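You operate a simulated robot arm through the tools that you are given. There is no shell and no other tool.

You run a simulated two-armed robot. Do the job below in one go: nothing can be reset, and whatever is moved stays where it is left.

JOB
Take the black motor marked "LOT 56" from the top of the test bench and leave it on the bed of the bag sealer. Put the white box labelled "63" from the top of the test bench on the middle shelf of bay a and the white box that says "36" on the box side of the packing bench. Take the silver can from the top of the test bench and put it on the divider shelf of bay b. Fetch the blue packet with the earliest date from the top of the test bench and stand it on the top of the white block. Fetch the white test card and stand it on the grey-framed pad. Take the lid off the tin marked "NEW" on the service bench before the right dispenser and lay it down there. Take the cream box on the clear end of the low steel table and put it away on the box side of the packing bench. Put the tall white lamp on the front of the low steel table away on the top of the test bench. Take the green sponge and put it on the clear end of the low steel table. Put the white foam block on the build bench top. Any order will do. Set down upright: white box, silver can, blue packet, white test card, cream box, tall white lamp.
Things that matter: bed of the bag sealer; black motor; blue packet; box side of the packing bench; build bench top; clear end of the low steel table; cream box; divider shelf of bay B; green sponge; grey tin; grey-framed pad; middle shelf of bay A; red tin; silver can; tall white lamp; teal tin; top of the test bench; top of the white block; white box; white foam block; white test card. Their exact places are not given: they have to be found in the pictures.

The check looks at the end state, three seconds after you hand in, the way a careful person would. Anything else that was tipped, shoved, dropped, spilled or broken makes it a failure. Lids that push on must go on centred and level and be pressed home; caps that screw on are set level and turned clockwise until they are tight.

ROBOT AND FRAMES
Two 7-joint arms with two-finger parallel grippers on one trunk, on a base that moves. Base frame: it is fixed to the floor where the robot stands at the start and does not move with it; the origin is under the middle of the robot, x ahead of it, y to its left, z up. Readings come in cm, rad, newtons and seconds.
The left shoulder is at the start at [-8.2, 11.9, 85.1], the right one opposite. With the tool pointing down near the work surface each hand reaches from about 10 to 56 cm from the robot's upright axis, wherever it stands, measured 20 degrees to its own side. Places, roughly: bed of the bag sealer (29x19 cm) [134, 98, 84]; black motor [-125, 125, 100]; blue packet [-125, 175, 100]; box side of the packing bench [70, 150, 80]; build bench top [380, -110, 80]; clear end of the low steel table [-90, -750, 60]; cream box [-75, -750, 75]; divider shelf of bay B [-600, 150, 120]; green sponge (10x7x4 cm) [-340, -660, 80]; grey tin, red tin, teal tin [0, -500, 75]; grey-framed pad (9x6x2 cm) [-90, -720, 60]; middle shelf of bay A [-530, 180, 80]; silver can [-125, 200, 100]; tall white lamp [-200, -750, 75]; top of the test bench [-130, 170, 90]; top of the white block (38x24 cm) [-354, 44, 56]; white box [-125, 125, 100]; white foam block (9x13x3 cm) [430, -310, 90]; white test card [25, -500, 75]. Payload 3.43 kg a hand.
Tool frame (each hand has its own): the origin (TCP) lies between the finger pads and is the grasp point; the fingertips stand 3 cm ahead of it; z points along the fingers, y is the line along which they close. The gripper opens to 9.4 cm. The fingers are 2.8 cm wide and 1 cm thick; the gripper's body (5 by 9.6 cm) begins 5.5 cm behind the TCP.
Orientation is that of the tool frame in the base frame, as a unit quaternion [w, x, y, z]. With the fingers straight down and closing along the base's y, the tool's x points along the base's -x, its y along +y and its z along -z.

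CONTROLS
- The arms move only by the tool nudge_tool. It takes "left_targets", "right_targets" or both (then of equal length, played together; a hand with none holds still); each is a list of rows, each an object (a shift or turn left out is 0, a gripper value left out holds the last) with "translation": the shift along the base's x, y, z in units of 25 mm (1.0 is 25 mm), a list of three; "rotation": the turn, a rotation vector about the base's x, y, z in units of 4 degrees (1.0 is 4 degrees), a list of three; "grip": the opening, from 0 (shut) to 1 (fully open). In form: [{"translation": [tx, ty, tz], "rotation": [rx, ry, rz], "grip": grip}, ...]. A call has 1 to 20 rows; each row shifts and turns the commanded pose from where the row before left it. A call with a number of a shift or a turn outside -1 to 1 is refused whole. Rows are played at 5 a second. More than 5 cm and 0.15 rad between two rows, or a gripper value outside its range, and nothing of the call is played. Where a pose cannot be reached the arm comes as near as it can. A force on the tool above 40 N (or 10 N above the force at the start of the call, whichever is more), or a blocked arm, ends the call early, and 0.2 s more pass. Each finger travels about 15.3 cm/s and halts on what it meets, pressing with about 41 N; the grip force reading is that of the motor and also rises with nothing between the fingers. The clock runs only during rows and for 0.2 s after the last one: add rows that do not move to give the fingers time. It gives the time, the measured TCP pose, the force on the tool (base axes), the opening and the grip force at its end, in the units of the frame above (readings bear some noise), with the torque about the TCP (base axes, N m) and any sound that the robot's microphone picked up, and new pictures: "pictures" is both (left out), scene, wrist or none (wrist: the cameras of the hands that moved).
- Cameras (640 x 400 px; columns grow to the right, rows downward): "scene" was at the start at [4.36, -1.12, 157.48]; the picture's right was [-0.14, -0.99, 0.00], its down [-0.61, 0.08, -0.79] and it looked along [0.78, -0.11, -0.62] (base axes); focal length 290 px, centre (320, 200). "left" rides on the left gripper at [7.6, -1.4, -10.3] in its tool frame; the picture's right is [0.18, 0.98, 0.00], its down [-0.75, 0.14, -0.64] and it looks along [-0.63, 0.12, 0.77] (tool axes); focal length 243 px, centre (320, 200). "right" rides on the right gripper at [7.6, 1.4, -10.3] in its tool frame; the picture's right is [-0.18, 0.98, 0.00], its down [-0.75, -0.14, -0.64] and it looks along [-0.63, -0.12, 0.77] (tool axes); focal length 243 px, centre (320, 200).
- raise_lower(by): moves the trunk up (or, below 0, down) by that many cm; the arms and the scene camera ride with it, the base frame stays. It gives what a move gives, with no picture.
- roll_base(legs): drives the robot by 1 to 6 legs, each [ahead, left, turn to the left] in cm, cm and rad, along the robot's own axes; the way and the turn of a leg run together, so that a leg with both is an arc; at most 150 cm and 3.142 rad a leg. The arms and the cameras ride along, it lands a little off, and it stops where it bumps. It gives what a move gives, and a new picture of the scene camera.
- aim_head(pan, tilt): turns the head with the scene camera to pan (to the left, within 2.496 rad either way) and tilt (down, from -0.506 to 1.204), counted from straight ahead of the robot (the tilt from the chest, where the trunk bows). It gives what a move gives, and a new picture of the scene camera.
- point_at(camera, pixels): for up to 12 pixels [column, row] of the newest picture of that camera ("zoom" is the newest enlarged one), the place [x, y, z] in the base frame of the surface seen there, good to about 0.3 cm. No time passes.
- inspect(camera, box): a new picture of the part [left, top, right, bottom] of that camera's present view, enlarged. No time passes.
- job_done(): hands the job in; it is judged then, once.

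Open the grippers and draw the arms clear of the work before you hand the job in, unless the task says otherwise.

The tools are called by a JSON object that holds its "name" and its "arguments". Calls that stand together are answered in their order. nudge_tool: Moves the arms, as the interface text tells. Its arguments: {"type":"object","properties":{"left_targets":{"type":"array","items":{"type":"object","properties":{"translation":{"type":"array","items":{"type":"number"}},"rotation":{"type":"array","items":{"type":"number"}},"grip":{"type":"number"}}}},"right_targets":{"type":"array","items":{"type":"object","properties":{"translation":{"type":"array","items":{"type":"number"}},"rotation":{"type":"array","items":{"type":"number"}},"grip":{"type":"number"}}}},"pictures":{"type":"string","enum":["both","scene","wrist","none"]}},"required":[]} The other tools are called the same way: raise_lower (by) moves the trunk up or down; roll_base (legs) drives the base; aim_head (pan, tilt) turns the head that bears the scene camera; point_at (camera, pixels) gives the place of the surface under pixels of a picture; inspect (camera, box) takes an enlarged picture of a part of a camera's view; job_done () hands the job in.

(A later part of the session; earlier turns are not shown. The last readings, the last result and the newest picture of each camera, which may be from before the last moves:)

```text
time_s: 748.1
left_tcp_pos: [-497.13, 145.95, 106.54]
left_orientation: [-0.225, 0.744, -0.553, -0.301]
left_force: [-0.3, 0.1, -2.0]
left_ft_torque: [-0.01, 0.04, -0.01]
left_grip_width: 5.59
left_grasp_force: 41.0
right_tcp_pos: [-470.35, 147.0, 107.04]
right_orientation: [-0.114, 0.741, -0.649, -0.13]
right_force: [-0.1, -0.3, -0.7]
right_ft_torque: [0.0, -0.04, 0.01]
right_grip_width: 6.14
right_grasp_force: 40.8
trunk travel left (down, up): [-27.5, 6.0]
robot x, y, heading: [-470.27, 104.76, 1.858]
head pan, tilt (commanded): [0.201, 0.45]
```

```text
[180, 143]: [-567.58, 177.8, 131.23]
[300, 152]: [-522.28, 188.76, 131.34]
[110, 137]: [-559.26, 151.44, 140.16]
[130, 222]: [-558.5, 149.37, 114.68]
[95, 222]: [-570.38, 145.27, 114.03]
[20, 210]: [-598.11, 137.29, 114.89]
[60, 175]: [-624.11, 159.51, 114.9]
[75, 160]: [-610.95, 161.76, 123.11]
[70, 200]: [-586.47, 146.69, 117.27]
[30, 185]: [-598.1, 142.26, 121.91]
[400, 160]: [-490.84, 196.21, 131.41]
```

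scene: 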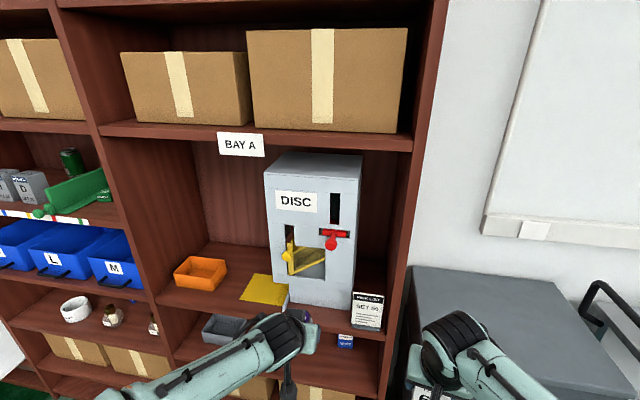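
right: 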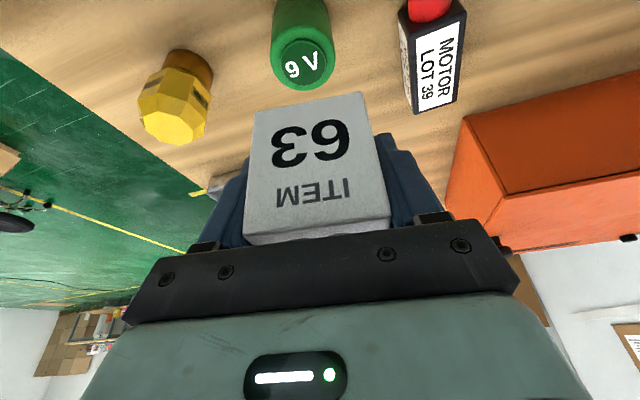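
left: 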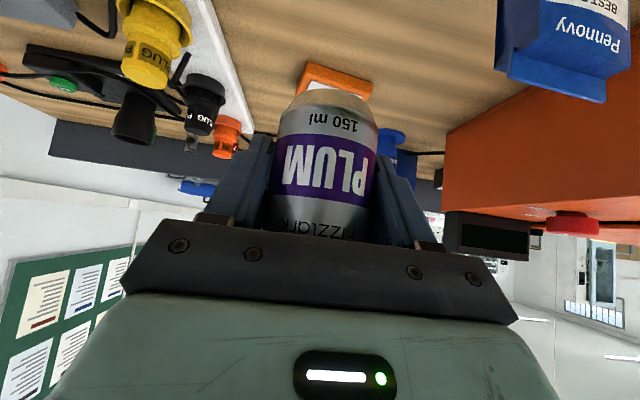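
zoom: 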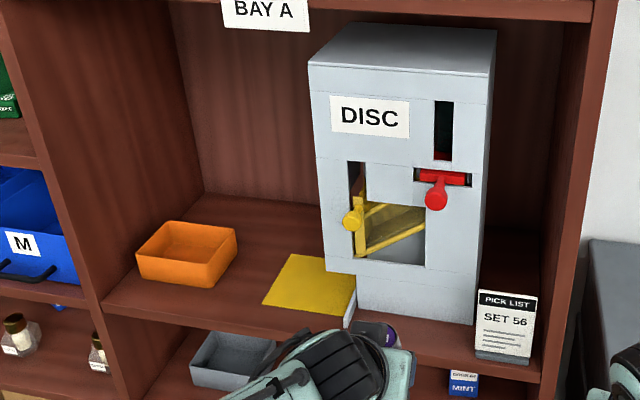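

Bay A shelf top z=84.9, its upper shelf underside z≈131. I look at bay B's divider shelf in detail.

{"name": "aim_head", "arguments": {"pan": 0.75, "tilt": 0.35}}

{"name": "inspect", "arguments": {"camera": "scene", "box": [200, 120, 440, 270]}}

```text
time_s: 749.1
left_tcp_pos: [-497.05, 145.99, 106.4]
left_orientation: [-0.226, 0.744, -0.553, -0.301]
left_force: [0.2, -0.3, -1.6]
left_ft_torque: [0.0, 0.0, -0.01]
left_grip_width: 5.61
left_grasp_force: 41.0
right_tcp_pos: [-470.28, 146.9, 107.27]
right_orientation: [-0.114, 0.741, -0.649, -0.13]
right_force: [0.6, -0.1, -1.3]
right_ft_torque: [0.01, -0.02, -0.02]
right_grip_width: 6.16
right_grasp_force: 40.9
trunk travel left (down, up): [-27.5, 6.0]
robot x, y, heading: [-469.65, 105.37, 1.856]
head pan, tilt (commanded): [0.75, 0.351]
```

scene: 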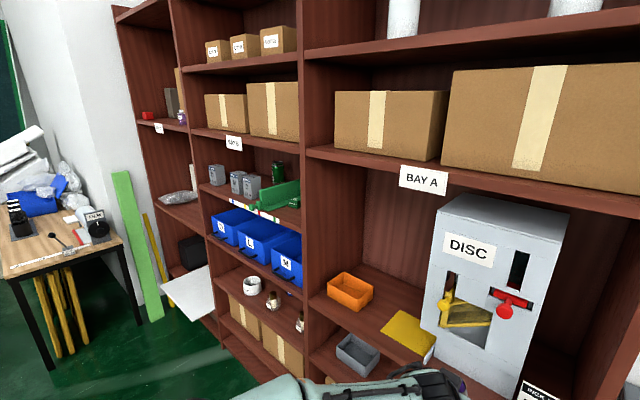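

```text
2.67 times, centred on (320, 195) of scene
```

zoom: 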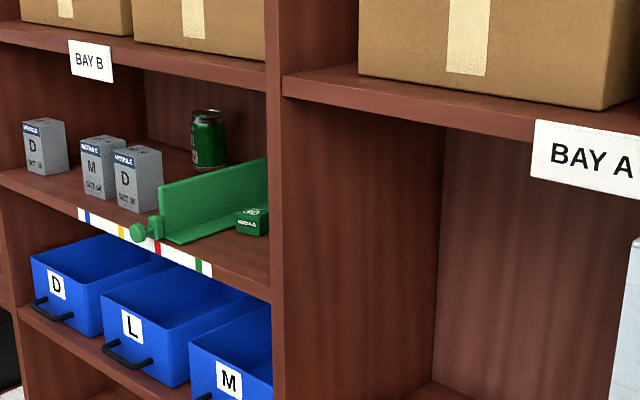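

{"name": "aim_head", "arguments": {"pan": 1.7, "tilt": 0.6}}

{"name": "point_at", "arguments": {"camera": "scene", "pixels": [[200, 200], [320, 200], [150, 250], [250, 250], [320, 300], [450, 150], [400, 250], [100, 150], [560, 200]]}}

```text
time_s: 750.3
left_tcp_pos: [-497.08, 146.11, 106.45]
left_orientation: [-0.225, 0.744, -0.553, -0.3]
left_force: [0.7, 1.0, -1.7]
left_ft_torque: [0.05, 0.0, -0.01]
left_grip_width: 5.6
left_grasp_force: 41.0
right_tcp_pos: [-470.33, 146.88, 107.1]
right_orientation: [-0.113, 0.742, -0.648, -0.13]
right_force: [-0.4, 0.1, -0.8]
right_ft_torque: [-0.02, 0.0, 0.01]
right_grip_width: 6.16
right_grasp_force: 40.9
trunk travel left (down, up): [-27.5, 6.0]
robot x, y, heading: [-469.86, 105.36, 1.857]
head pan, tilt (commanded): [1.7, 0.6]
```

scene: 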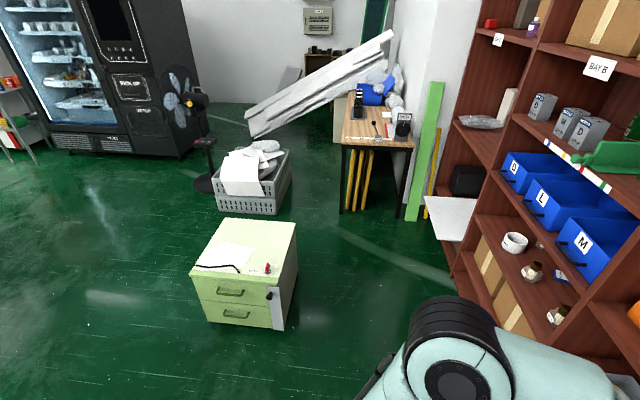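

```text
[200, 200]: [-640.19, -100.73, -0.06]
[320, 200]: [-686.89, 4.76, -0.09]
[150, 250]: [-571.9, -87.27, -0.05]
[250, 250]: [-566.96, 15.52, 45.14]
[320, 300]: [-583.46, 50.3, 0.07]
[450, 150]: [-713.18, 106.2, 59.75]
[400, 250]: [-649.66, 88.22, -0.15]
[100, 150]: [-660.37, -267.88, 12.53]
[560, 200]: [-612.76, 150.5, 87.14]
```

{"name": "point_at", "arguments": {"camera": "scene", "pixels": [[284, 328], [297, 225], [274, 272], [215, 218], [192, 275], [296, 300]]}}

```text
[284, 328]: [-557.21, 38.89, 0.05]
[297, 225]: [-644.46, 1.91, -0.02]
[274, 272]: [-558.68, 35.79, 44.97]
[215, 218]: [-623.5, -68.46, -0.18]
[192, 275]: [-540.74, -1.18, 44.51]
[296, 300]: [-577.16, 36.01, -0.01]
```

A green cabinet stands behind (corner at (-557,39)); there is enough room near the shelves. I move left to face bay B, keeping ~65 cm from the shelf.

{"name": "roll_base", "arguments": {"legs": [[0, 92, 0]]}}

{"name": "aim_head", "arguments": {"pan": 0.15, "tilt": 0.4}}

{"name": "inspect", "arguments": {"camera": "scene", "box": [200, 60, 480, 260]}}

```text
time_s: 758.7
left_tcp_pos: [-584.97, 119.42, 106.51]
left_orientation: [-0.223, 0.747, -0.549, -0.302]
left_force: [0.1, 0.4, -2.5]
left_ft_torque: [-0.01, 0.02, 0.02]
left_grip_width: 5.62
left_grasp_force: 41.0
right_tcp_pos: [-558.21, 120.4, 107.03]
right_orientation: [-0.113, 0.745, -0.645, -0.131]
right_force: [0.4, 0.7, -1.0]
right_ft_torque: [0.01, 0.0, 0.01]
right_grip_width: 6.14
right_grasp_force: 42.0
trunk travel left (down, up): [-27.5, 6.0]
robot x, y, heading: [-557.17, 78.7, 1.872]
head pan, tilt (commanded): [1.7, 0.6]
```

scene: 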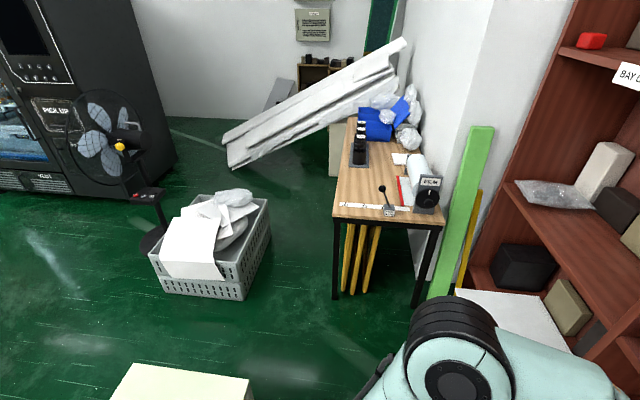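

```text
time_s: 760.3
left_tcp_pos: [-585.07, 119.28, 106.45]
left_orientation: [-0.223, 0.747, -0.549, -0.302]
left_force: [0.0, 0.2, -0.6]
left_ft_torque: [0.0, 0.0, 0.01]
left_grip_width: 5.59
left_grasp_force: 41.3
right_tcp_pos: [-558.18, 120.47, 107.08]
right_orientation: [-0.114, 0.745, -0.645, -0.131]
right_force: [-0.5, -0.6, -0.6]
right_ft_torque: [0.0, -0.01, 0.03]
right_grip_width: 6.14
right_grasp_force: 40.8
trunk travel left (down, up): [-27.5, 6.0]
robot x, y, heading: [-557.35, 78.73, 1.872]
head pan, tilt (commanded): [0.15, 0.4]
```

scene: 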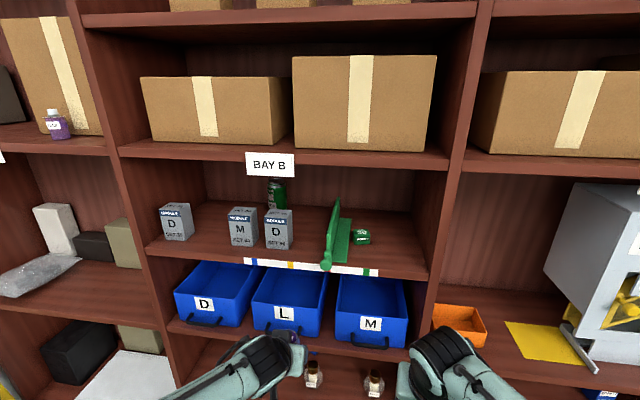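

```text
2.00 times, centred on (340, 160) of scene
```

zoom: 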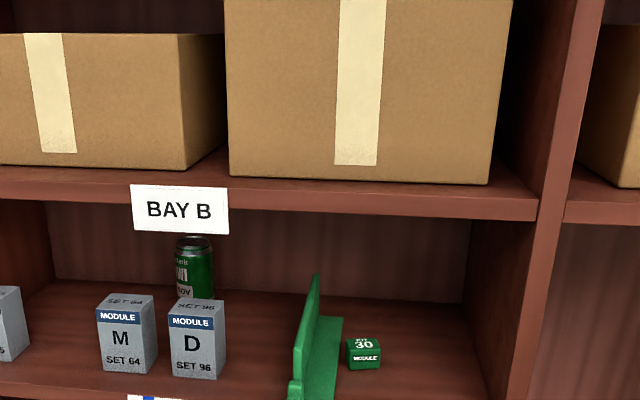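

{"name": "point_at", "arguments": {"camera": "scene", "pixels": [[240, 246], [278, 250], [293, 245], [175, 241], [192, 238], [352, 243], [370, 243], [326, 268], [338, 262], [400, 235], [425, 262], [390, 272]]}}

{"name": "point_at", "arguments": {"camera": "scene", "pixels": [[300, 255], [210, 245], [210, 225], [400, 165], [300, 163], [180, 158], [150, 245], [430, 240], [276, 185], [277, 205], [360, 230], [440, 160]]}}

```text
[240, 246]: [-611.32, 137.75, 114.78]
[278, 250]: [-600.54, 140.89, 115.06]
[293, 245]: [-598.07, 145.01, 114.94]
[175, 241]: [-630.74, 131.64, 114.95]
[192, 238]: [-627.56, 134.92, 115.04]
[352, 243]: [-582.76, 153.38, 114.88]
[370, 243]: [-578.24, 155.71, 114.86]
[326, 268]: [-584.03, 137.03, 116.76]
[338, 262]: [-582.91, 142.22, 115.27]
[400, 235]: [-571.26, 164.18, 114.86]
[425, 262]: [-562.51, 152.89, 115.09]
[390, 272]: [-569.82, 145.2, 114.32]
```

```text
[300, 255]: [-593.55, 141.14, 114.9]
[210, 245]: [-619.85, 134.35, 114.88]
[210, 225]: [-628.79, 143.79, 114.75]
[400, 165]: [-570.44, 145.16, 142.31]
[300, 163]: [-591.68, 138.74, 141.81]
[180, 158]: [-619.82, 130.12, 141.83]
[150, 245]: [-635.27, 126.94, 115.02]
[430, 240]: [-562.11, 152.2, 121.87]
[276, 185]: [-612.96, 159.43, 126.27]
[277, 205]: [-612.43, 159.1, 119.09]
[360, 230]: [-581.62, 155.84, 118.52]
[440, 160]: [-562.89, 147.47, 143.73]
```

Divider shelf surface z=114.9; a free spot lies right of the divider in front of the small green box (≈(-571.2,151.2)). I first raise the can to z≈126.

{"name": "nudge_tool", "arguments": {"left_targets": [{"translation": [0, 0, 1]}, {"translation": [0, 0, 1]}, {"translation": [0, 0, 1]}, {"translation": [0, 0, 1]}, {"translation": [0, 0, 1]}, {"translation": [0, 0, 1]}, {"translation": [0, 0, 1]}, {"translation": [0, 0, 0.8]}], "pictures": "scene"}}

```text
time_s: 762.1
left_tcp_pos: [-584.78, 119.46, 125.94]
left_orientation: [-0.222, 0.748, -0.548, -0.301]
left_force: [-0.3, 0.7, -2.1]
left_ft_torque: [0.02, -0.01, 0.0]
left_grip_width: 5.6
left_grasp_force: 40.6
right_tcp_pos: [-558.14, 120.39, 107.23]
right_orientation: [-0.113, 0.745, -0.644, -0.13]
right_force: [0.2, 0.1, 0.0]
right_ft_torque: [-0.03, -0.03, -0.02]
right_grip_width: 6.15
right_grasp_force: 41.3
trunk travel left (down, up): [-27.5, 6.0]
robot x, y, heading: [-557.23, 78.58, 1.868]
head pan, tilt (commanded): [0.15, 0.4]
```

scene: 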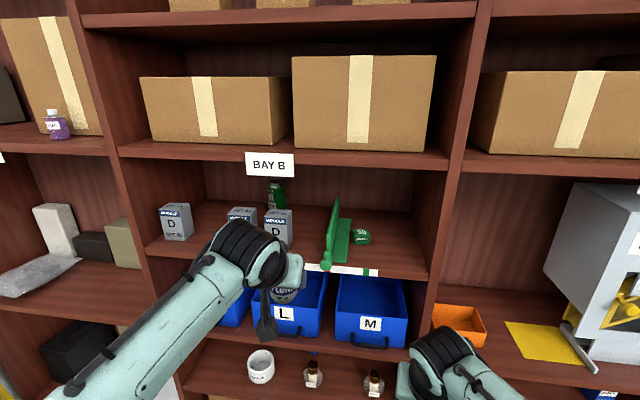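

I move right 22 and ahead 20, so the can stops just before the shelf front.

{"name": "roll_base", "arguments": {"legs": [[0, -22, 0], [16, 0, 0]]}}

{"name": "inspect", "arguments": {"camera": "left", "box": [0, 0, 640, 400]}}

```text
time_s: 765.7
left_tcp_pos: [-568.32, 141.18, 125.92]
left_orientation: [-0.224, 0.746, -0.55, -0.301]
left_force: [0.6, 0.3, -1.5]
left_ft_torque: [0.01, 0.0, -0.01]
left_grip_width: 5.6
left_grasp_force: 41.3
right_tcp_pos: [-541.66, 142.25, 107.05]
right_orientation: [-0.113, 0.744, -0.646, -0.129]
right_force: [0.3, -0.6, -0.7]
right_ft_torque: [0.01, -0.02, 0.02]
right_grip_width: 6.14
right_grasp_force: 41.2
trunk travel left (down, up): [-27.5, 6.0]
robot x, y, heading: [-540.85, 100.59, 1.865]
head pan, tilt (commanded): [0.15, 0.4]
```

scene: 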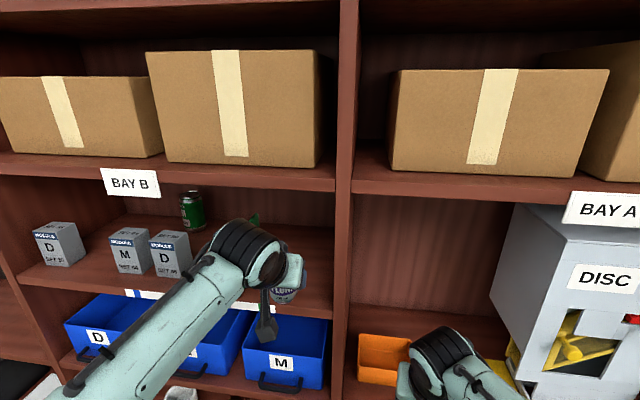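

```text
1.00 times, centred on (320, 200) of left (not enlarged: the box is as wide or as high as the picture)
```

zoom: 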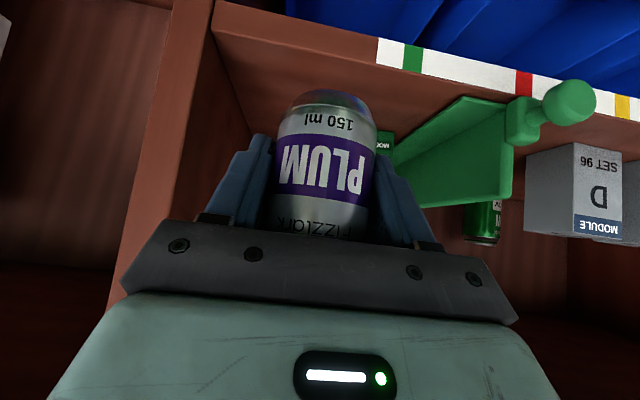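

Lateral clearance to the upright is about 2.4 cm; I shift 1.3 cm left and move 10.4 cm in.

{"name": "roll_base", "arguments": {"legs": [[10.4, 1.3, 0]]}}

{"name": "inspect", "arguments": {"camera": "left", "box": [0, 0, 640, 400]}}

```text
time_s: 766.8
left_tcp_pos: [-572.74, 150.77, 125.93]
left_orientation: [-0.224, 0.746, -0.55, -0.301]
left_force: [0.0, 0.8, -2.4]
left_ft_torque: [-0.02, 0.02, 0.02]
left_grip_width: 5.6
left_grasp_force: 41.2
right_tcp_pos: [-545.99, 151.86, 107.14]
right_orientation: [-0.113, 0.745, -0.645, -0.131]
right_force: [-0.3, 0.8, -1.4]
right_ft_torque: [0.0, 0.01, -0.03]
right_grip_width: 6.15
right_grasp_force: 40.9
trunk travel left (down, up): [-27.5, 6.0]
robot x, y, heading: [-544.98, 110.04, 1.863]
head pan, tilt (commanded): [0.15, 0.4]
```

scene: 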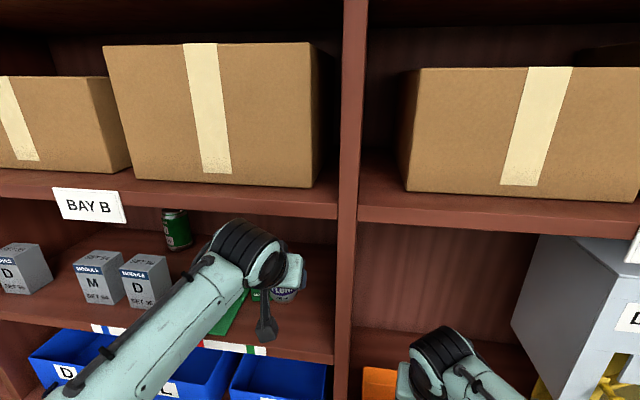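

```text
1.00 times, centred on (320, 200) of left (not enlarged: the box is as wide or as high as the picture)
```

zoom: 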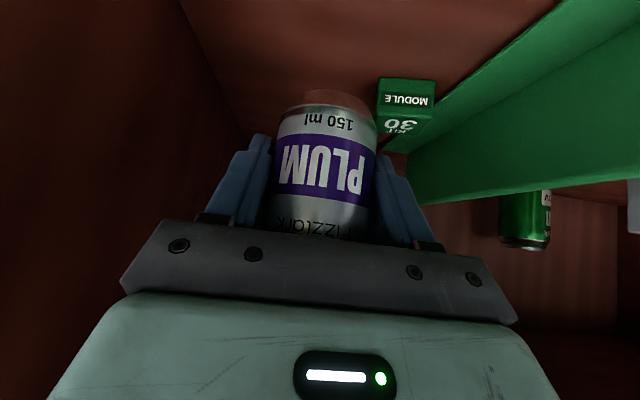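

{"name": "point_at", "arguments": {"camera": "zoom", "pixels": [[380, 82], [433, 84], [432, 110], [380, 105], [300, 80], [230, 60], [420, 170], [500, 110]]}}

```text
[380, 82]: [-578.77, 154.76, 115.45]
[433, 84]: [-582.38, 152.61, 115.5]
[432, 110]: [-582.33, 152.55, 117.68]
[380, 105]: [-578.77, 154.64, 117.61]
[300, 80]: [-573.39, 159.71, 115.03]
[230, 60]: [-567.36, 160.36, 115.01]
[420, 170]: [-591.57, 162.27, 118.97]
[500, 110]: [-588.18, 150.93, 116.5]
```

Clear of the green box. I lower the can toward the shelf.

{"name": "nudge_tool", "arguments": {"left_targets": [{"translation": [0, 0, -1]}, {"translation": [0, 0, -1]}, {"translation": [0, 0, -0.35]}, {"translation": [0, 0, 0]}], "pictures": "wrist"}}

```text
time_s: 767.8
left_tcp_pos: [-572.69, 150.87, 120.15]
left_orientation: [-0.223, 0.747, -0.549, -0.301]
left_force: [0.8, 0.4, -1.7]
left_ft_torque: [-0.02, -0.01, 0.02]
left_grip_width: 5.59
left_grasp_force: 41.1
right_tcp_pos: [-545.87, 151.92, 107.02]
right_orientation: [-0.112, 0.745, -0.645, -0.13]
right_force: [-0.4, 0.2, -0.7]
right_ft_torque: [-0.01, 0.01, 0.05]
right_grip_width: 6.15
right_grasp_force: 41.2
trunk travel left (down, up): [-27.5, 6.0]
robot x, y, heading: [-544.85, 110.22, 1.865]
head pan, tilt (commanded): [0.15, 0.4]
```

left: 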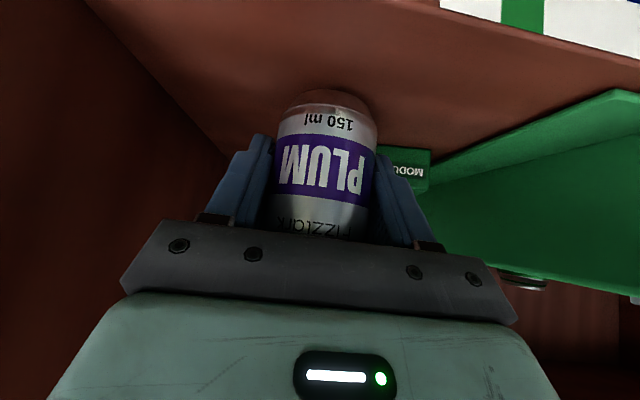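

{"name": "nudge_tool", "arguments": {"left_targets": [{"translation": [0, 0, -0.12]}, {"translation": [0, 0, 0]}, {"translation": [0, 0, -0.08]}, {"translation": [0, 0, 0]}], "pictures": "none"}}

```text
time_s: 768.8
left_tcp_pos: [-572.67, 150.88, 119.54]
left_orientation: [-0.223, 0.747, -0.549, -0.301]
left_force: [-0.1, -0.1, -2.1]
left_ft_torque: [0.02, 0.05, 0.0]
left_grip_width: 5.56
left_grasp_force: 41.1
right_tcp_pos: [-545.83, 151.86, 107.11]
right_orientation: [-0.113, 0.744, -0.645, -0.13]
right_force: [-0.1, 0.9, -0.9]
right_ft_torque: [0.01, -0.01, 0.0]
right_grip_width: 6.14
right_grasp_force: 41.1
trunk travel left (down, up): [-27.5, 6.0]
robot x, y, heading: [-544.96, 110.21, 1.867]
head pan, tilt (commanded): [0.15, 0.4]
```

{"name": "nudge_tool", "arguments": {"left_targets": [{"translation": [0, 0, -0.06]}, {"translation": [0, 0, 0]}, {"translation": [0, 0, -0.06]}, {"translation": [0, 0, 0]}, {"translation": [0, 0, -0.05]}, {"translation": [0, 0, 0]}], "pictures": "none"}}

```text
time_s: 770.2
left_tcp_pos: [-572.71, 150.79, 119.43]
left_orientation: [-0.226, 0.746, -0.549, -0.303]
left_force: [-0.9, 3.4, 17.2]
left_ft_torque: [-0.04, -0.21, 0.05]
left_grip_width: 5.57
left_grasp_force: 40.8
right_tcp_pos: [-545.89, 151.85, 107.18]
right_orientation: [-0.114, 0.745, -0.645, -0.131]
right_force: [0.4, 0.0, -0.6]
right_ft_torque: [0.03, 0.02, 0.0]
right_grip_width: 6.12
right_grasp_force: 40.6
trunk travel left (down, up): [-27.5, 6.0]
robot x, y, heading: [-544.93, 110.18, 1.869]
head pan, tilt (commanded): [0.15, 0.4]
```

Contact (17 N). I relieve, open gradually, and withdraw the hand backward.

{"name": "nudge_tool", "arguments": {"left_targets": [{"translation": [0, 0, 0.05]}, {"grip": 0.61}, {"grip": 0.64}, {"grip": 0.68}, {"grip": 0.74}, {"grip": 0.82}, {"grip": 0.85}, {"translation": [0.15, -0.478, 0.1]}, {"translation": [0.292, -0.956, 0.3]}, {"translation": [0.292, -0.956, 0.3]}, {"translation": [0.292, -0.956, 0.3]}, {"translation": [0.292, -0.956, 0.3]}], "pictures": "both"}}

```text
time_s: 772.8
left_tcp_pos: [-569.31, 139.96, 122.51]
left_orientation: [-0.224, 0.747, -0.549, -0.302]
left_force: [-0.6, 0.0, -0.9]
left_ft_torque: [-0.01, 0.0, -0.01]
left_grip_width: 7.99
left_grasp_force: 0.1
right_tcp_pos: [-545.89, 151.78, 107.11]
right_orientation: [-0.114, 0.744, -0.645, -0.131]
right_force: [-0.3, 0.0, -0.2]
right_ft_torque: [-0.01, -0.01, 0.03]
right_grip_width: 6.14
right_grasp_force: 40.9
trunk travel left (down, up): [-27.5, 6.0]
robot x, y, heading: [-544.98, 110.24, 1.866]
head pan, tilt (commanded): [0.15, 0.4]
```

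scene: 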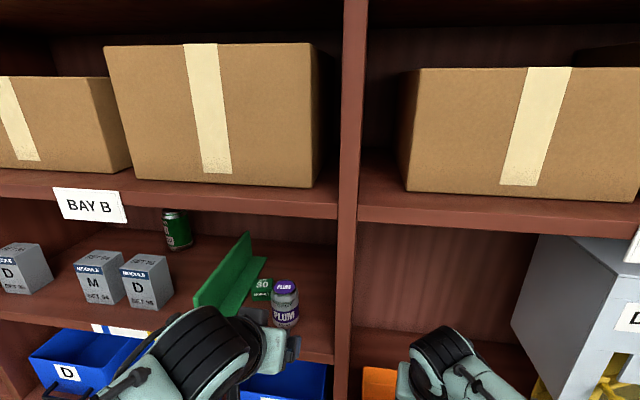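
left: 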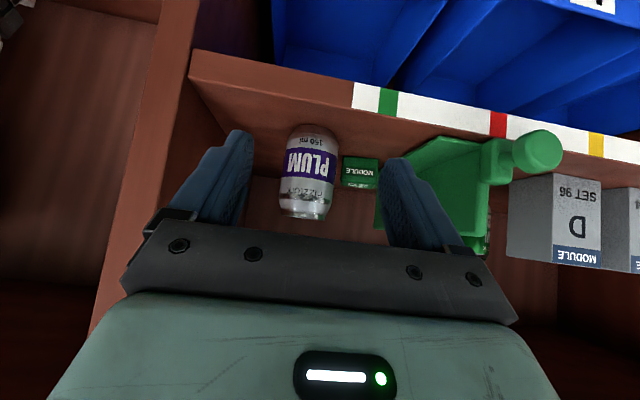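

The silver can stands on the divider shelf. I retract the left hand and bring it back to tool-down close to my body.

{"name": "nudge_tool", "arguments": {"left_targets": [{"translation": [0.2, -0.65, 0]}, {"translation": [0.2, -0.65, 0]}, {"translation": [0.159, -0.522, -0.3], "rotation": [-0.957, -0.291, 0]}, {"translation": [0.159, -0.522, -0.3], "rotation": [-0.957, -0.291, 0]}, {"translation": [0.159, -0.522, -0.3], "rotation": [-0.957, -0.291, 0]}, {"translation": [0.159, -0.522, -0.3], "rotation": [-0.957, -0.291, 0]}, {"translation": [0.159, -0.522, -0.3], "rotation": [-0.957, -0.291, 0]}, {"translation": [0.159, -0.522, -0.3], "rotation": [-0.957, -0.291, 0]}, {"translation": [0.1, -0.3, -0.3], "rotation": [-0.957, -0.291, 0]}, {"translation": [0.1, -0.3, -0.3], "rotation": [-0.957, -0.291, 0]}, {"translation": [0, 0, -0.3], "rotation": [-0.957, -0.291, 0]}, {"translation": [0, 0, -0.3], "rotation": [-0.957, -0.291, 0]}, {"translation": [0, 0, 0], "rotation": [-0.957, -0.291, 0]}], "pictures": "scene"}}

```text
time_s: 775.6
left_tcp_pos: [-565.4, 127.41, 115.01]
left_orientation: [0.001, 0.805, -0.593, -0.001]
left_force: [0.2, 0.1, -0.5]
left_ft_torque: [-0.02, 0.02, -0.02]
left_grip_width: 7.97
left_grasp_force: 0.0
right_tcp_pos: [-545.85, 151.93, 107.09]
right_orientation: [-0.113, 0.744, -0.645, -0.13]
right_force: [-0.3, 0.5, -0.6]
right_ft_torque: [0.0, -0.03, 0.0]
right_grip_width: 6.18
right_grasp_force: 41.0
trunk travel left (down, up): [-27.5, 6.0]
robot x, y, heading: [-544.62, 109.96, 1.864]
head pan, tilt (commanded): [0.15, 0.4]
```

scene: 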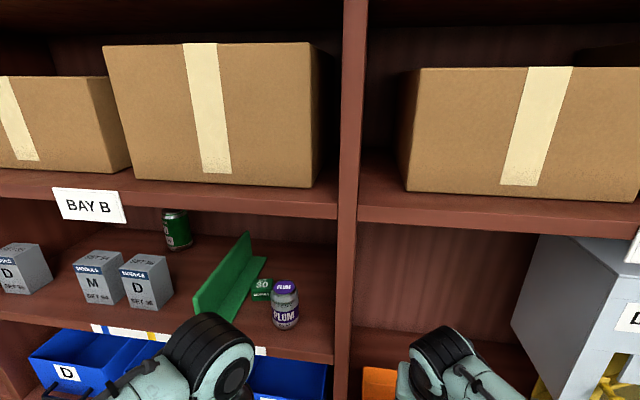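

Now box 63: I move right 11 and ahead 10 so that the right hand enters bay A above the shelf.

{"name": "roll_base", "arguments": {"legs": [[0, -11, 0], [10, 0, 0]]}}

{"name": "aim_head", "arguments": {"pan": -0.1, "tilt": 0.7}}

```text
time_s: 778.0
left_tcp_pos: [-557.81, 139.98, 115.02]
left_orientation: [0.001, 0.804, -0.594, -0.002]
left_force: [-0.3, 0.0, 0.1]
left_ft_torque: [-0.01, -0.02, 0.02]
left_grip_width: 8.01
left_grasp_force: 0.1
right_tcp_pos: [-538.28, 164.46, 107.07]
right_orientation: [-0.114, 0.743, -0.647, -0.13]
right_force: [-0.6, 0.4, -0.2]
right_ft_torque: [-0.01, 0.03, 0.02]
right_grip_width: 6.15
right_grasp_force: 41.2
trunk travel left (down, up): [-27.5, 6.0]
robot x, y, heading: [-537.55, 122.8, 1.864]
head pan, tilt (commanded): [0.15, 0.4]
```

scene: 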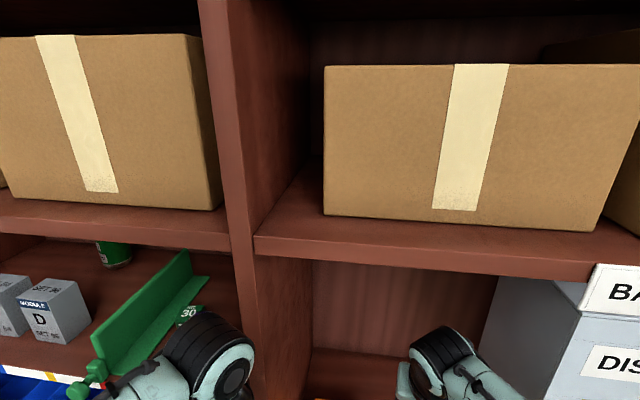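

```text
time_s: 778.8
left_tcp_pos: [-557.75, 139.98, 115.06]
left_orientation: [0.0, 0.804, -0.594, -0.002]
left_force: [1.0, 0.4, -0.4]
left_ft_torque: [0.02, 0.02, -0.03]
left_grip_width: 7.98
left_grasp_force: 0.0
right_tcp_pos: [-538.21, 164.43, 107.12]
right_orientation: [-0.113, 0.743, -0.646, -0.13]
right_force: [0.1, -0.2, -1.3]
right_ft_torque: [0.0, -0.03, 0.0]
right_grip_width: 6.15
right_grasp_force: 40.7
trunk travel left (down, up): [-27.5, 6.0]
robot x, y, heading: [-537.41, 123.05, 1.866]
head pan, tilt (commanded): [-0.099, 0.7]
```

scene: 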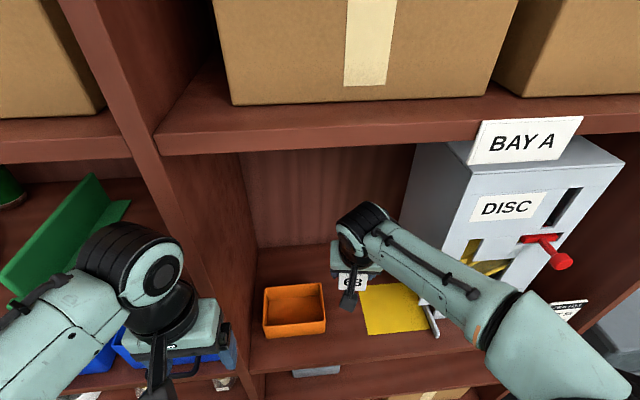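

The right hand is over the gap between the bin and the yellow plate. I extend 14 cm deeper while lowering to z≈98.

{"name": "nudge_tool", "arguments": {"right_targets": [{"translation": [-0.2715, 0.893, -0.6]}, {"translation": [-0.2715, 0.893, -0.6]}, {"translation": [-0.2715, 0.893, -0.6]}, {"translation": [-0.2715, 0.893, -0.6]}, {"translation": [-0.2715, 0.893, -0.6]}, {"translation": [-0.2715, 0.893, -0.6]}, {"translation": [0, 0, 0]}], "pictures": "both"}}

```text
time_s: 780.4
left_tcp_pos: [-557.91, 140.03, 114.99]
left_orientation: [0.001, 0.805, -0.594, -0.002]
left_force: [-0.6, -0.1, -0.2]
left_ft_torque: [-0.04, -0.02, 0.0]
left_grip_width: 8.0
left_grasp_force: 0.0
right_tcp_pos: [-542.39, 177.91, 98.01]
right_orientation: [-0.113, 0.744, -0.646, -0.13]
right_force: [0.4, -1.0, -0.2]
right_ft_torque: [0.01, 0.01, 0.0]
right_grip_width: 6.16
right_grasp_force: 40.7
trunk travel left (down, up): [-27.5, 6.0]
robot x, y, heading: [-537.44, 122.64, 1.867]
head pan, tilt (commanded): [-0.099, 0.7]
```

scene: 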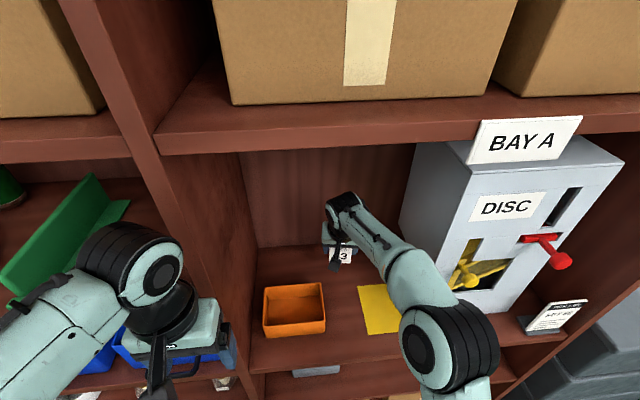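
right: 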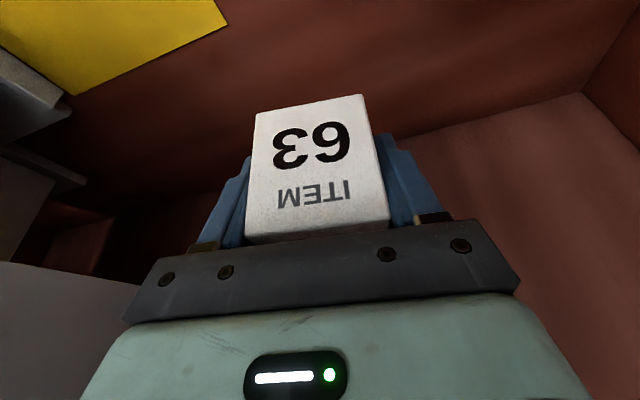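

Well placed behind bin and plate. I lower the box to the shelf.

{"name": "nudge_tool", "arguments": {"right_targets": [{"translation": [0, 0, -1]}, {"translation": [0, 0, -1]}, {"translation": [0, 0, -1]}, {"translation": [0, 0, -0.4]}, {"translation": [0, 0, 0]}], "pictures": "both"}}

```text
time_s: 781.6
left_tcp_pos: [-557.84, 140.05, 114.99]
left_orientation: [0.002, 0.805, -0.594, -0.001]
left_force: [-0.4, 0.2, -0.2]
left_ft_torque: [0.01, 0.02, -0.04]
left_grip_width: 7.99
left_grasp_force: 0.1
right_tcp_pos: [-542.2, 177.95, 89.5]
right_orientation: [-0.114, 0.743, -0.646, -0.131]
right_force: [-0.3, -0.3, -0.6]
right_ft_torque: [0.04, 0.0, -0.02]
right_grip_width: 6.15
right_grasp_force: 41.5
trunk travel left (down, up): [-27.5, 6.0]
robot x, y, heading: [-537.27, 122.65, 1.863]
head pan, tilt (commanded): [-0.099, 0.7]
```

scene: 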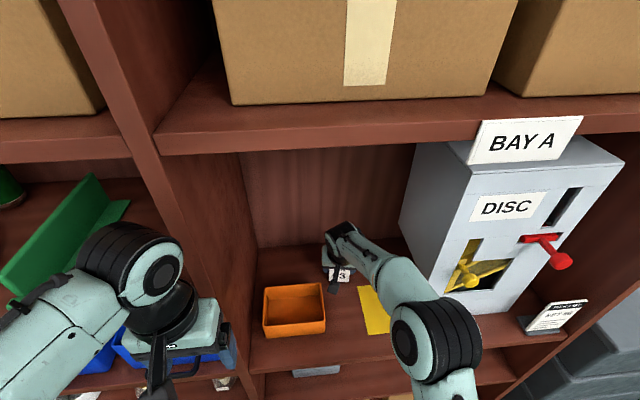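
right: 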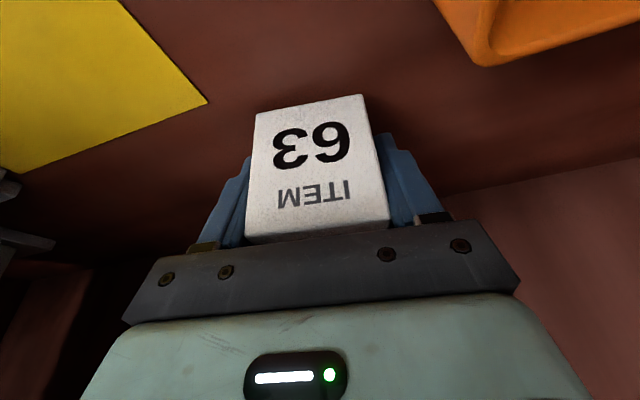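

{"name": "nudge_tool", "arguments": {"right_targets": [{"translation": [0, 0, -0.1]}, {"translation": [0, 0, 0]}, {"translation": [0, 0, -0.08]}, {"translation": [0, 0, 0]}, {"translation": [0, 0, -0.06]}, {"translation": [0, 0, 0]}], "pictures": "none"}}

```text
time_s: 783.0
left_tcp_pos: [-557.97, 140.07, 115.06]
left_orientation: [0.001, 0.805, -0.594, -0.002]
left_force: [-0.4, 0.3, -0.2]
left_ft_torque: [0.0, 0.02, -0.01]
left_grip_width: 8.01
left_grasp_force: 0.0
right_tcp_pos: [-542.26, 177.84, 89.03]
right_orientation: [-0.114, 0.743, -0.646, -0.131]
right_force: [0.1, -0.5, -0.8]
right_ft_torque: [-0.01, -0.04, -0.02]
right_grip_width: 6.14
right_grasp_force: 40.8
trunk travel left (down, up): [-27.5, 6.0]
robot x, y, heading: [-537.32, 122.88, 1.865]
head pan, tilt (commanded): [-0.099, 0.7]
```

{"name": "nudge_tool", "arguments": {"right_targets": [{"translation": [0, 0, -0.06]}, {"translation": [0, 0, 0]}, {"translation": [0, 0, -0.06]}, {"translation": [0, 0, 0]}], "pictures": "none"}}

```text
time_s: 784.0
left_tcp_pos: [-557.86, 140.12, 115.02]
left_orientation: [0.0, 0.804, -0.595, -0.001]
left_force: [0.2, 0.3, -0.4]
left_ft_torque: [0.03, 0.01, 0.04]
left_grip_width: 7.99
left_grasp_force: 0.0
right_tcp_pos: [-542.39, 177.86, 88.9]
right_orientation: [-0.114, 0.743, -0.646, -0.131]
right_force: [0.4, -0.6, 7.1]
right_ft_torque: [0.16, -0.07, -0.04]
right_grip_width: 6.15
right_grasp_force: 41.2
trunk travel left (down, up): [-27.5, 6.0]
robot x, y, heading: [-537.61, 122.93, 1.865]
head pan, tilt (commanded): [-0.099, 0.7]
```

Contact (7 N). I open gradually, rise and withdraw.

{"name": "nudge_tool", "arguments": {"right_targets": [{"grip": 0.67}, {"grip": 0.7}, {"grip": 0.75}, {"grip": 0.82}, {"grip": 0.85}, {"translation": [0, 0, 0.4]}, {"translation": [0, 0, 0.8]}, {"translation": [0, 0, 1]}, {"translation": [0, 0, 1]}, {"translation": [0.1, -0.3, 0.6]}, {"translation": [0.27, -0.89, 0.4]}, {"translation": [0.27, -0.89, 0.4]}, {"translation": [0.27, -0.89, 0.3]}, {"translation": [0.27, -0.89, 0.3]}, {"translation": [0.27, -0.89, 0.3]}], "pictures": "both"}}

```text
time_s: 787.2
left_tcp_pos: [-557.86, 139.98, 115.12]
left_orientation: [0.001, 0.804, -0.594, -0.002]
left_force: [1.2, 0.3, 0.4]
left_ft_torque: [0.0, 0.0, 0.0]
left_grip_width: 7.97
left_grasp_force: 0.1
right_tcp_pos: [-538.43, 165.84, 102.27]
right_orientation: [-0.113, 0.744, -0.646, -0.131]
right_force: [0.0, -0.2, -0.2]
right_ft_torque: [-0.01, -0.01, 0.01]
right_grip_width: 7.97
right_grasp_force: 0.0
trunk travel left (down, up): [-27.5, 6.0]
robot x, y, heading: [-537.37, 123.08, 1.867]
head pan, tilt (commanded): [-0.099, 0.7]
```

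scene: 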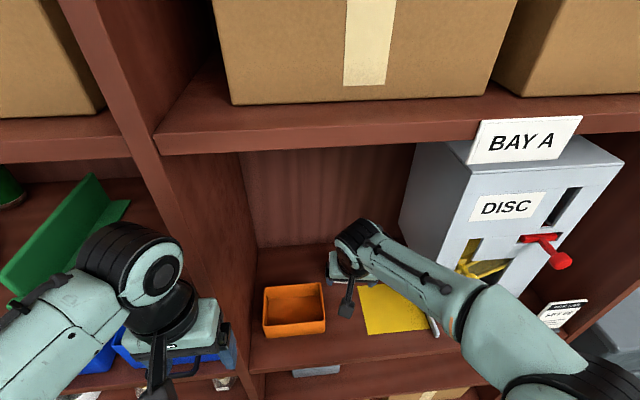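
right: 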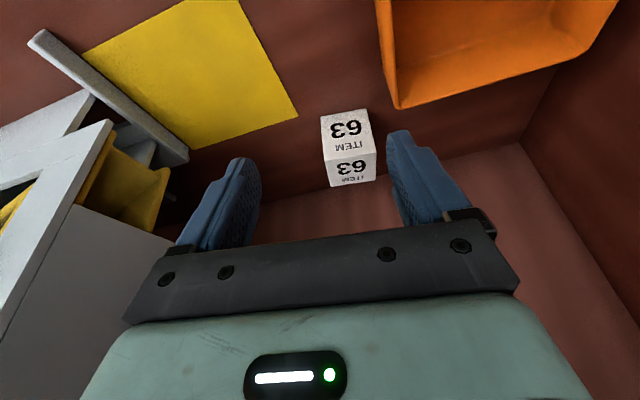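

Box 63 stands on bay A's middle shelf. I back out, then level the right hand again.

{"name": "roll_base", "arguments": {"legs": [[-35, 0, 0]]}}

{"name": "nudge_tool", "arguments": {"right_targets": [{"rotation": [-0.957, -0.291, 0]}, {"rotation": [-0.957, -0.291, 0]}, {"rotation": [-0.957, -0.291, 0]}, {"rotation": [-0.957, -0.291, 0], "translation": [0, 0, 0.3]}, {"rotation": [-0.957, -0.291, 0], "translation": [0, 0, 0.3]}, {"rotation": [0, 0, 0.75], "grip": 1}, {"rotation": [0, 0, 0.75]}, {"rotation": [0, 0, 0.75]}], "left_targets": [{"translation": [-0.1, 0.4, -0.2], "grip": 1}, {"translation": [-0.1, 0.4, -0.2]}, {"translation": [-0.1, 0.4, -0.2]}, {"translation": [-0.1, 0.4, -0.2]}, {"translation": [-0.1, 0.4, -0.2]}, {"translation": [-0.1, 0.4, -0.2]}, {"translation": [-0.1, 0.4, -0.2]}, {"translation": [-0.1, 0.4, -0.2]}], "pictures": "scene"}}

{"name": "aim_head", "arguments": {"pan": 0.1, "tilt": 0.4}}

{"name": "inspect", "arguments": {"camera": "scene", "box": [150, 100, 550, 320]}}

```text
time_s: 789.5
left_tcp_pos: [-547.5, 106.37, 114.97]
left_orientation: [0.001, 0.802, -0.597, -0.002]
left_force: [0.4, 0.9, 0.3]
left_ft_torque: [0.0, 0.02, 0.03]
left_grip_width: 7.98
left_grasp_force: 0.1
right_tcp_pos: [-528.15, 132.15, 102.39]
right_orientation: [-0.114, 0.741, -0.649, -0.13]
right_force: [0.0, 0.3, -0.1]
right_ft_torque: [0.02, 0.01, 0.0]
right_grip_width: 7.98
right_grasp_force: 0.0
trunk travel left (down, up): [-27.5, 6.0]
robot x, y, heading: [-527.17, 88.95, 1.857]
head pan, tilt (commanded): [-0.099, 0.7]
```

scene: 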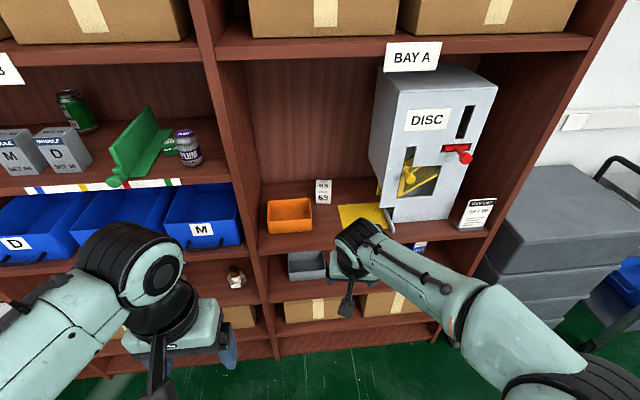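

```text
time_s: 791.3
left_tcp_pos: [-549.76, 114.54, 111.11]
left_orientation: [0.001, 0.803, -0.596, -0.001]
left_force: [-0.7, 0.0, -0.2]
left_ft_torque: [0.02, 0.02, 0.0]
left_grip_width: 9.4
left_grasp_force: 0.0
right_tcp_pos: [-528.02, 132.19, 103.82]
right_orientation: [-0.023, 0.805, -0.593, 0.016]
right_force: [-0.2, 0.0, 0.0]
right_ft_torque: [-0.04, 0.01, -0.04]
right_grip_width: 9.44
right_grasp_force: 0.0
trunk travel left (down, up): [-27.5, 6.0]
robot x, y, heading: [-527.09, 89.02, 1.861]
head pan, tilt (commanded): [-0.099, 0.7]
```

scene: 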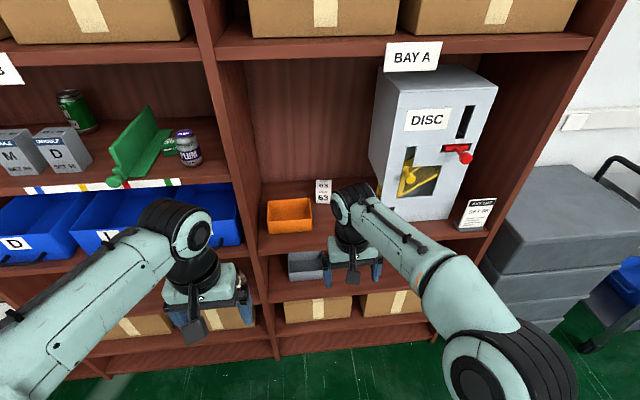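

```text
time_s: 792.1
left_tcp_pos: [-549.78, 114.5, 111.02]
left_orientation: [0.0, 0.802, -0.597, -0.002]
left_force: [-0.4, 0.1, -0.4]
left_ft_torque: [-0.02, 0.01, 0.0]
left_grip_width: 9.41
left_grasp_force: 0.1
right_tcp_pos: [-528.07, 132.12, 103.9]
right_orientation: [-0.023, 0.804, -0.594, 0.016]
right_force: [-1.0, -0.6, 0.4]
right_ft_torque: [0.0, -0.04, 0.04]
right_grip_width: 9.38
right_grasp_force: 0.0
trunk travel left (down, up): [-27.5, 6.0]
robot x, y, heading: [-527.58, 89.01, 1.859]
head pan, tilt (commanded): [0.099, 0.4]
```

scene: 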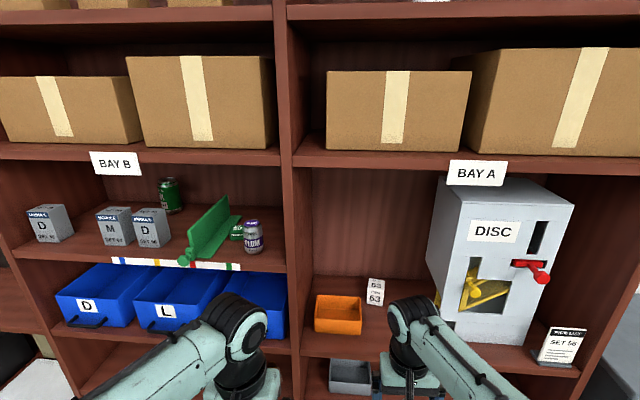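

```text
1.60 times, centred on (350, 210) of scene
```

zoom: 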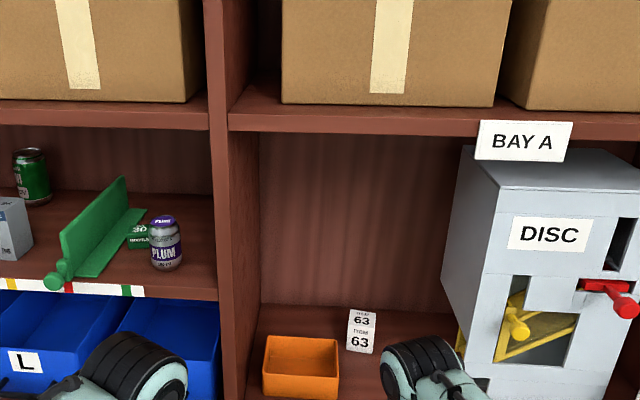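

Box 63 and the can both stand upright. I turn east and drive back to the rear of the test bench for the 27 MAY packet.

{"name": "roll_base", "arguments": {"legs": [[0, 0, -1.56], [130, -9, 0], [132, -46, 0], [42, -5, 0]]}}

{"name": "aim_head", "arguments": {"pan": 0.3, "tilt": 0.65}}

```text
time_s: 811.3
left_tcp_pos: [-192.52, 152.65, 111.0]
left_orientation: [0.001, -0.167, 0.986, 0.001]
left_force: [0.2, 0.6, 0.3]
left_ft_torque: [0.0, 0.02, 0.0]
left_grip_width: 9.42
left_grasp_force: 0.1
right_tcp_pos: [-174.08, 131.68, 103.88]
right_orientation: [0.006, -0.17, 0.985, -0.027]
right_force: [0.3, -0.4, 0.1]
right_ft_torque: [-0.03, 0.01, 0.04]
right_grip_width: 9.41
right_grasp_force: 0.1
trunk travel left (down, up): [-27.5, 6.0]
robot x, y, heading: [-217.37, 128.75, 0.333]
head pan, tilt (commanded): [0.099, 0.4]
```

scene: 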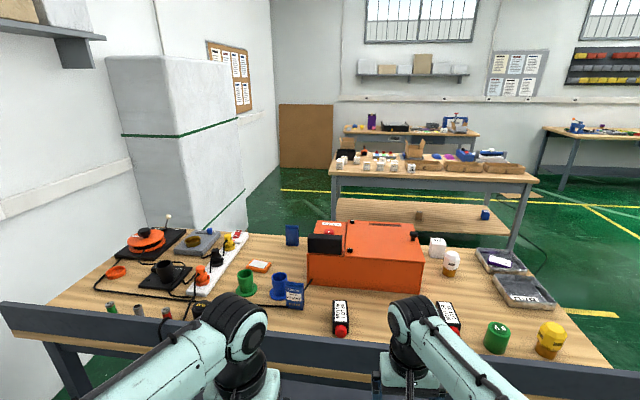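

```text
time_s: 812.1
left_tcp_pos: [-192.68, 152.59, 111.11]
left_orientation: [0.0, -0.167, 0.986, 0.003]
left_force: [0.7, -1.0, -0.1]
left_ft_torque: [0.0, 0.06, 0.0]
left_grip_width: 9.4
left_grasp_force: 0.1
right_tcp_pos: [-174.02, 131.7, 103.8]
right_orientation: [0.006, -0.171, 0.985, -0.028]
right_force: [-0.8, -0.5, 0.0]
right_ft_torque: [0.01, 0.05, 0.0]
right_grip_width: 9.39
right_grasp_force: 0.1
trunk travel left (down, up): [-27.5, 6.0]
robot x, y, heading: [-216.67, 129.15, 0.331]
head pan, tilt (commanded): [0.3, 0.649]
```

scene: 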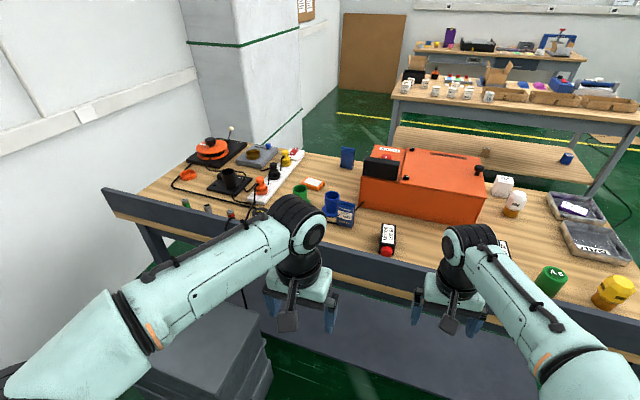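

{"name": "point_at", "arguments": {"camera": "scene", "pixels": [[262, 345], [268, 372], [200, 315], [240, 320], [265, 390], [180, 350], [350, 215], [337, 205], [345, 222], [362, 300]]}}

{"name": "inspect", "arguments": {"camera": "scene", "box": [290, 170, 400, 260]}}

```text
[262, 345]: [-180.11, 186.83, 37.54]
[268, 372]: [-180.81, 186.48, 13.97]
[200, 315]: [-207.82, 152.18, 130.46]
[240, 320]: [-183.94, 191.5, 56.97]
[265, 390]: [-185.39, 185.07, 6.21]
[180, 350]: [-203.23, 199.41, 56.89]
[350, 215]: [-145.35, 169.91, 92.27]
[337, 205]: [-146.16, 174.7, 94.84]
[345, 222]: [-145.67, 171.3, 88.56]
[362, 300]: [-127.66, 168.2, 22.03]
```

```text
4.44 times, centred on (345, 215) of scene
```

zoom: 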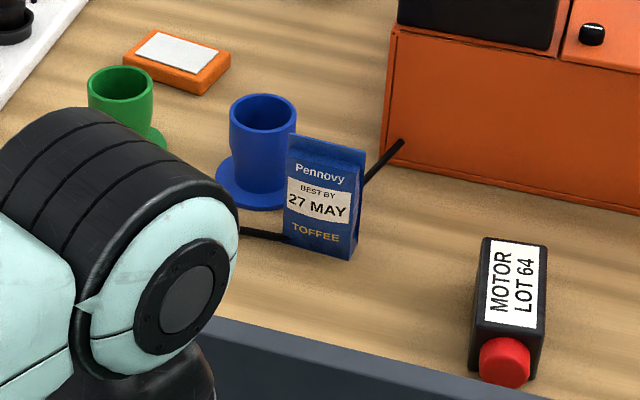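

The packet's face is at ≈(-145.5,171.5); crates start ~35 cm to my left. I drive up to the bench.

{"name": "roll_base", "arguments": {"legs": [[20, 6, -0.037], [11.5, 0, 0]]}}

{"name": "aim_head", "arguments": {"pan": 0.2, "tilt": 0.8}}

```text
time_s: 814.5
left_tcp_pos: [-164.07, 167.05, 111.12]
left_orientation: [0.001, -0.149, 0.989, 0.002]
left_force: [-0.1, 0.7, 0.0]
left_ft_torque: [-0.03, 0.0, 0.01]
left_grip_width: 9.39
left_grasp_force: 0.1
right_tcp_pos: [-146.34, 145.56, 103.85]
right_orientation: [0.005, -0.153, 0.988, -0.027]
right_force: [-0.7, -0.7, 0.0]
right_ft_torque: [0.0, 0.0, 0.03]
right_grip_width: 9.41
right_grasp_force: 0.1
trunk travel left (down, up): [-27.5, 6.0]
robot x, y, heading: [-189.22, 144.56, 0.297]
head pan, tilt (commanded): [0.3, 0.649]
```

scene: 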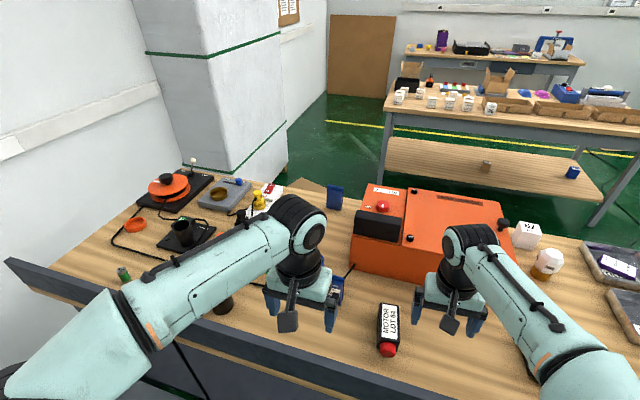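

```text
time_s: 815.2
left_tcp_pos: [-164.15, 167.05, 111.09]
left_orientation: [0.001, -0.149, 0.989, 0.002]
left_force: [-0.7, 0.6, -0.4]
left_ft_torque: [0.02, 0.01, -0.03]
left_grip_width: 9.38
left_grasp_force: 0.0
right_tcp_pos: [-146.33, 145.58, 103.83]
right_orientation: [0.005, -0.155, 0.988, -0.027]
right_force: [-0.4, 0.0, 0.2]
right_ft_torque: [0.04, 0.0, -0.02]
right_grip_width: 9.4
right_grasp_force: 0.1
trunk travel left (down, up): [-27.5, 6.0]
robot x, y, heading: [-189.06, 144.43, 0.297]
head pan, tilt (commanded): [0.201, 0.799]
```

scene: 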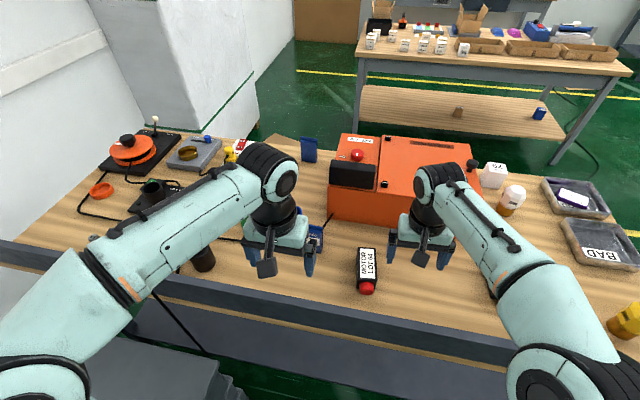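

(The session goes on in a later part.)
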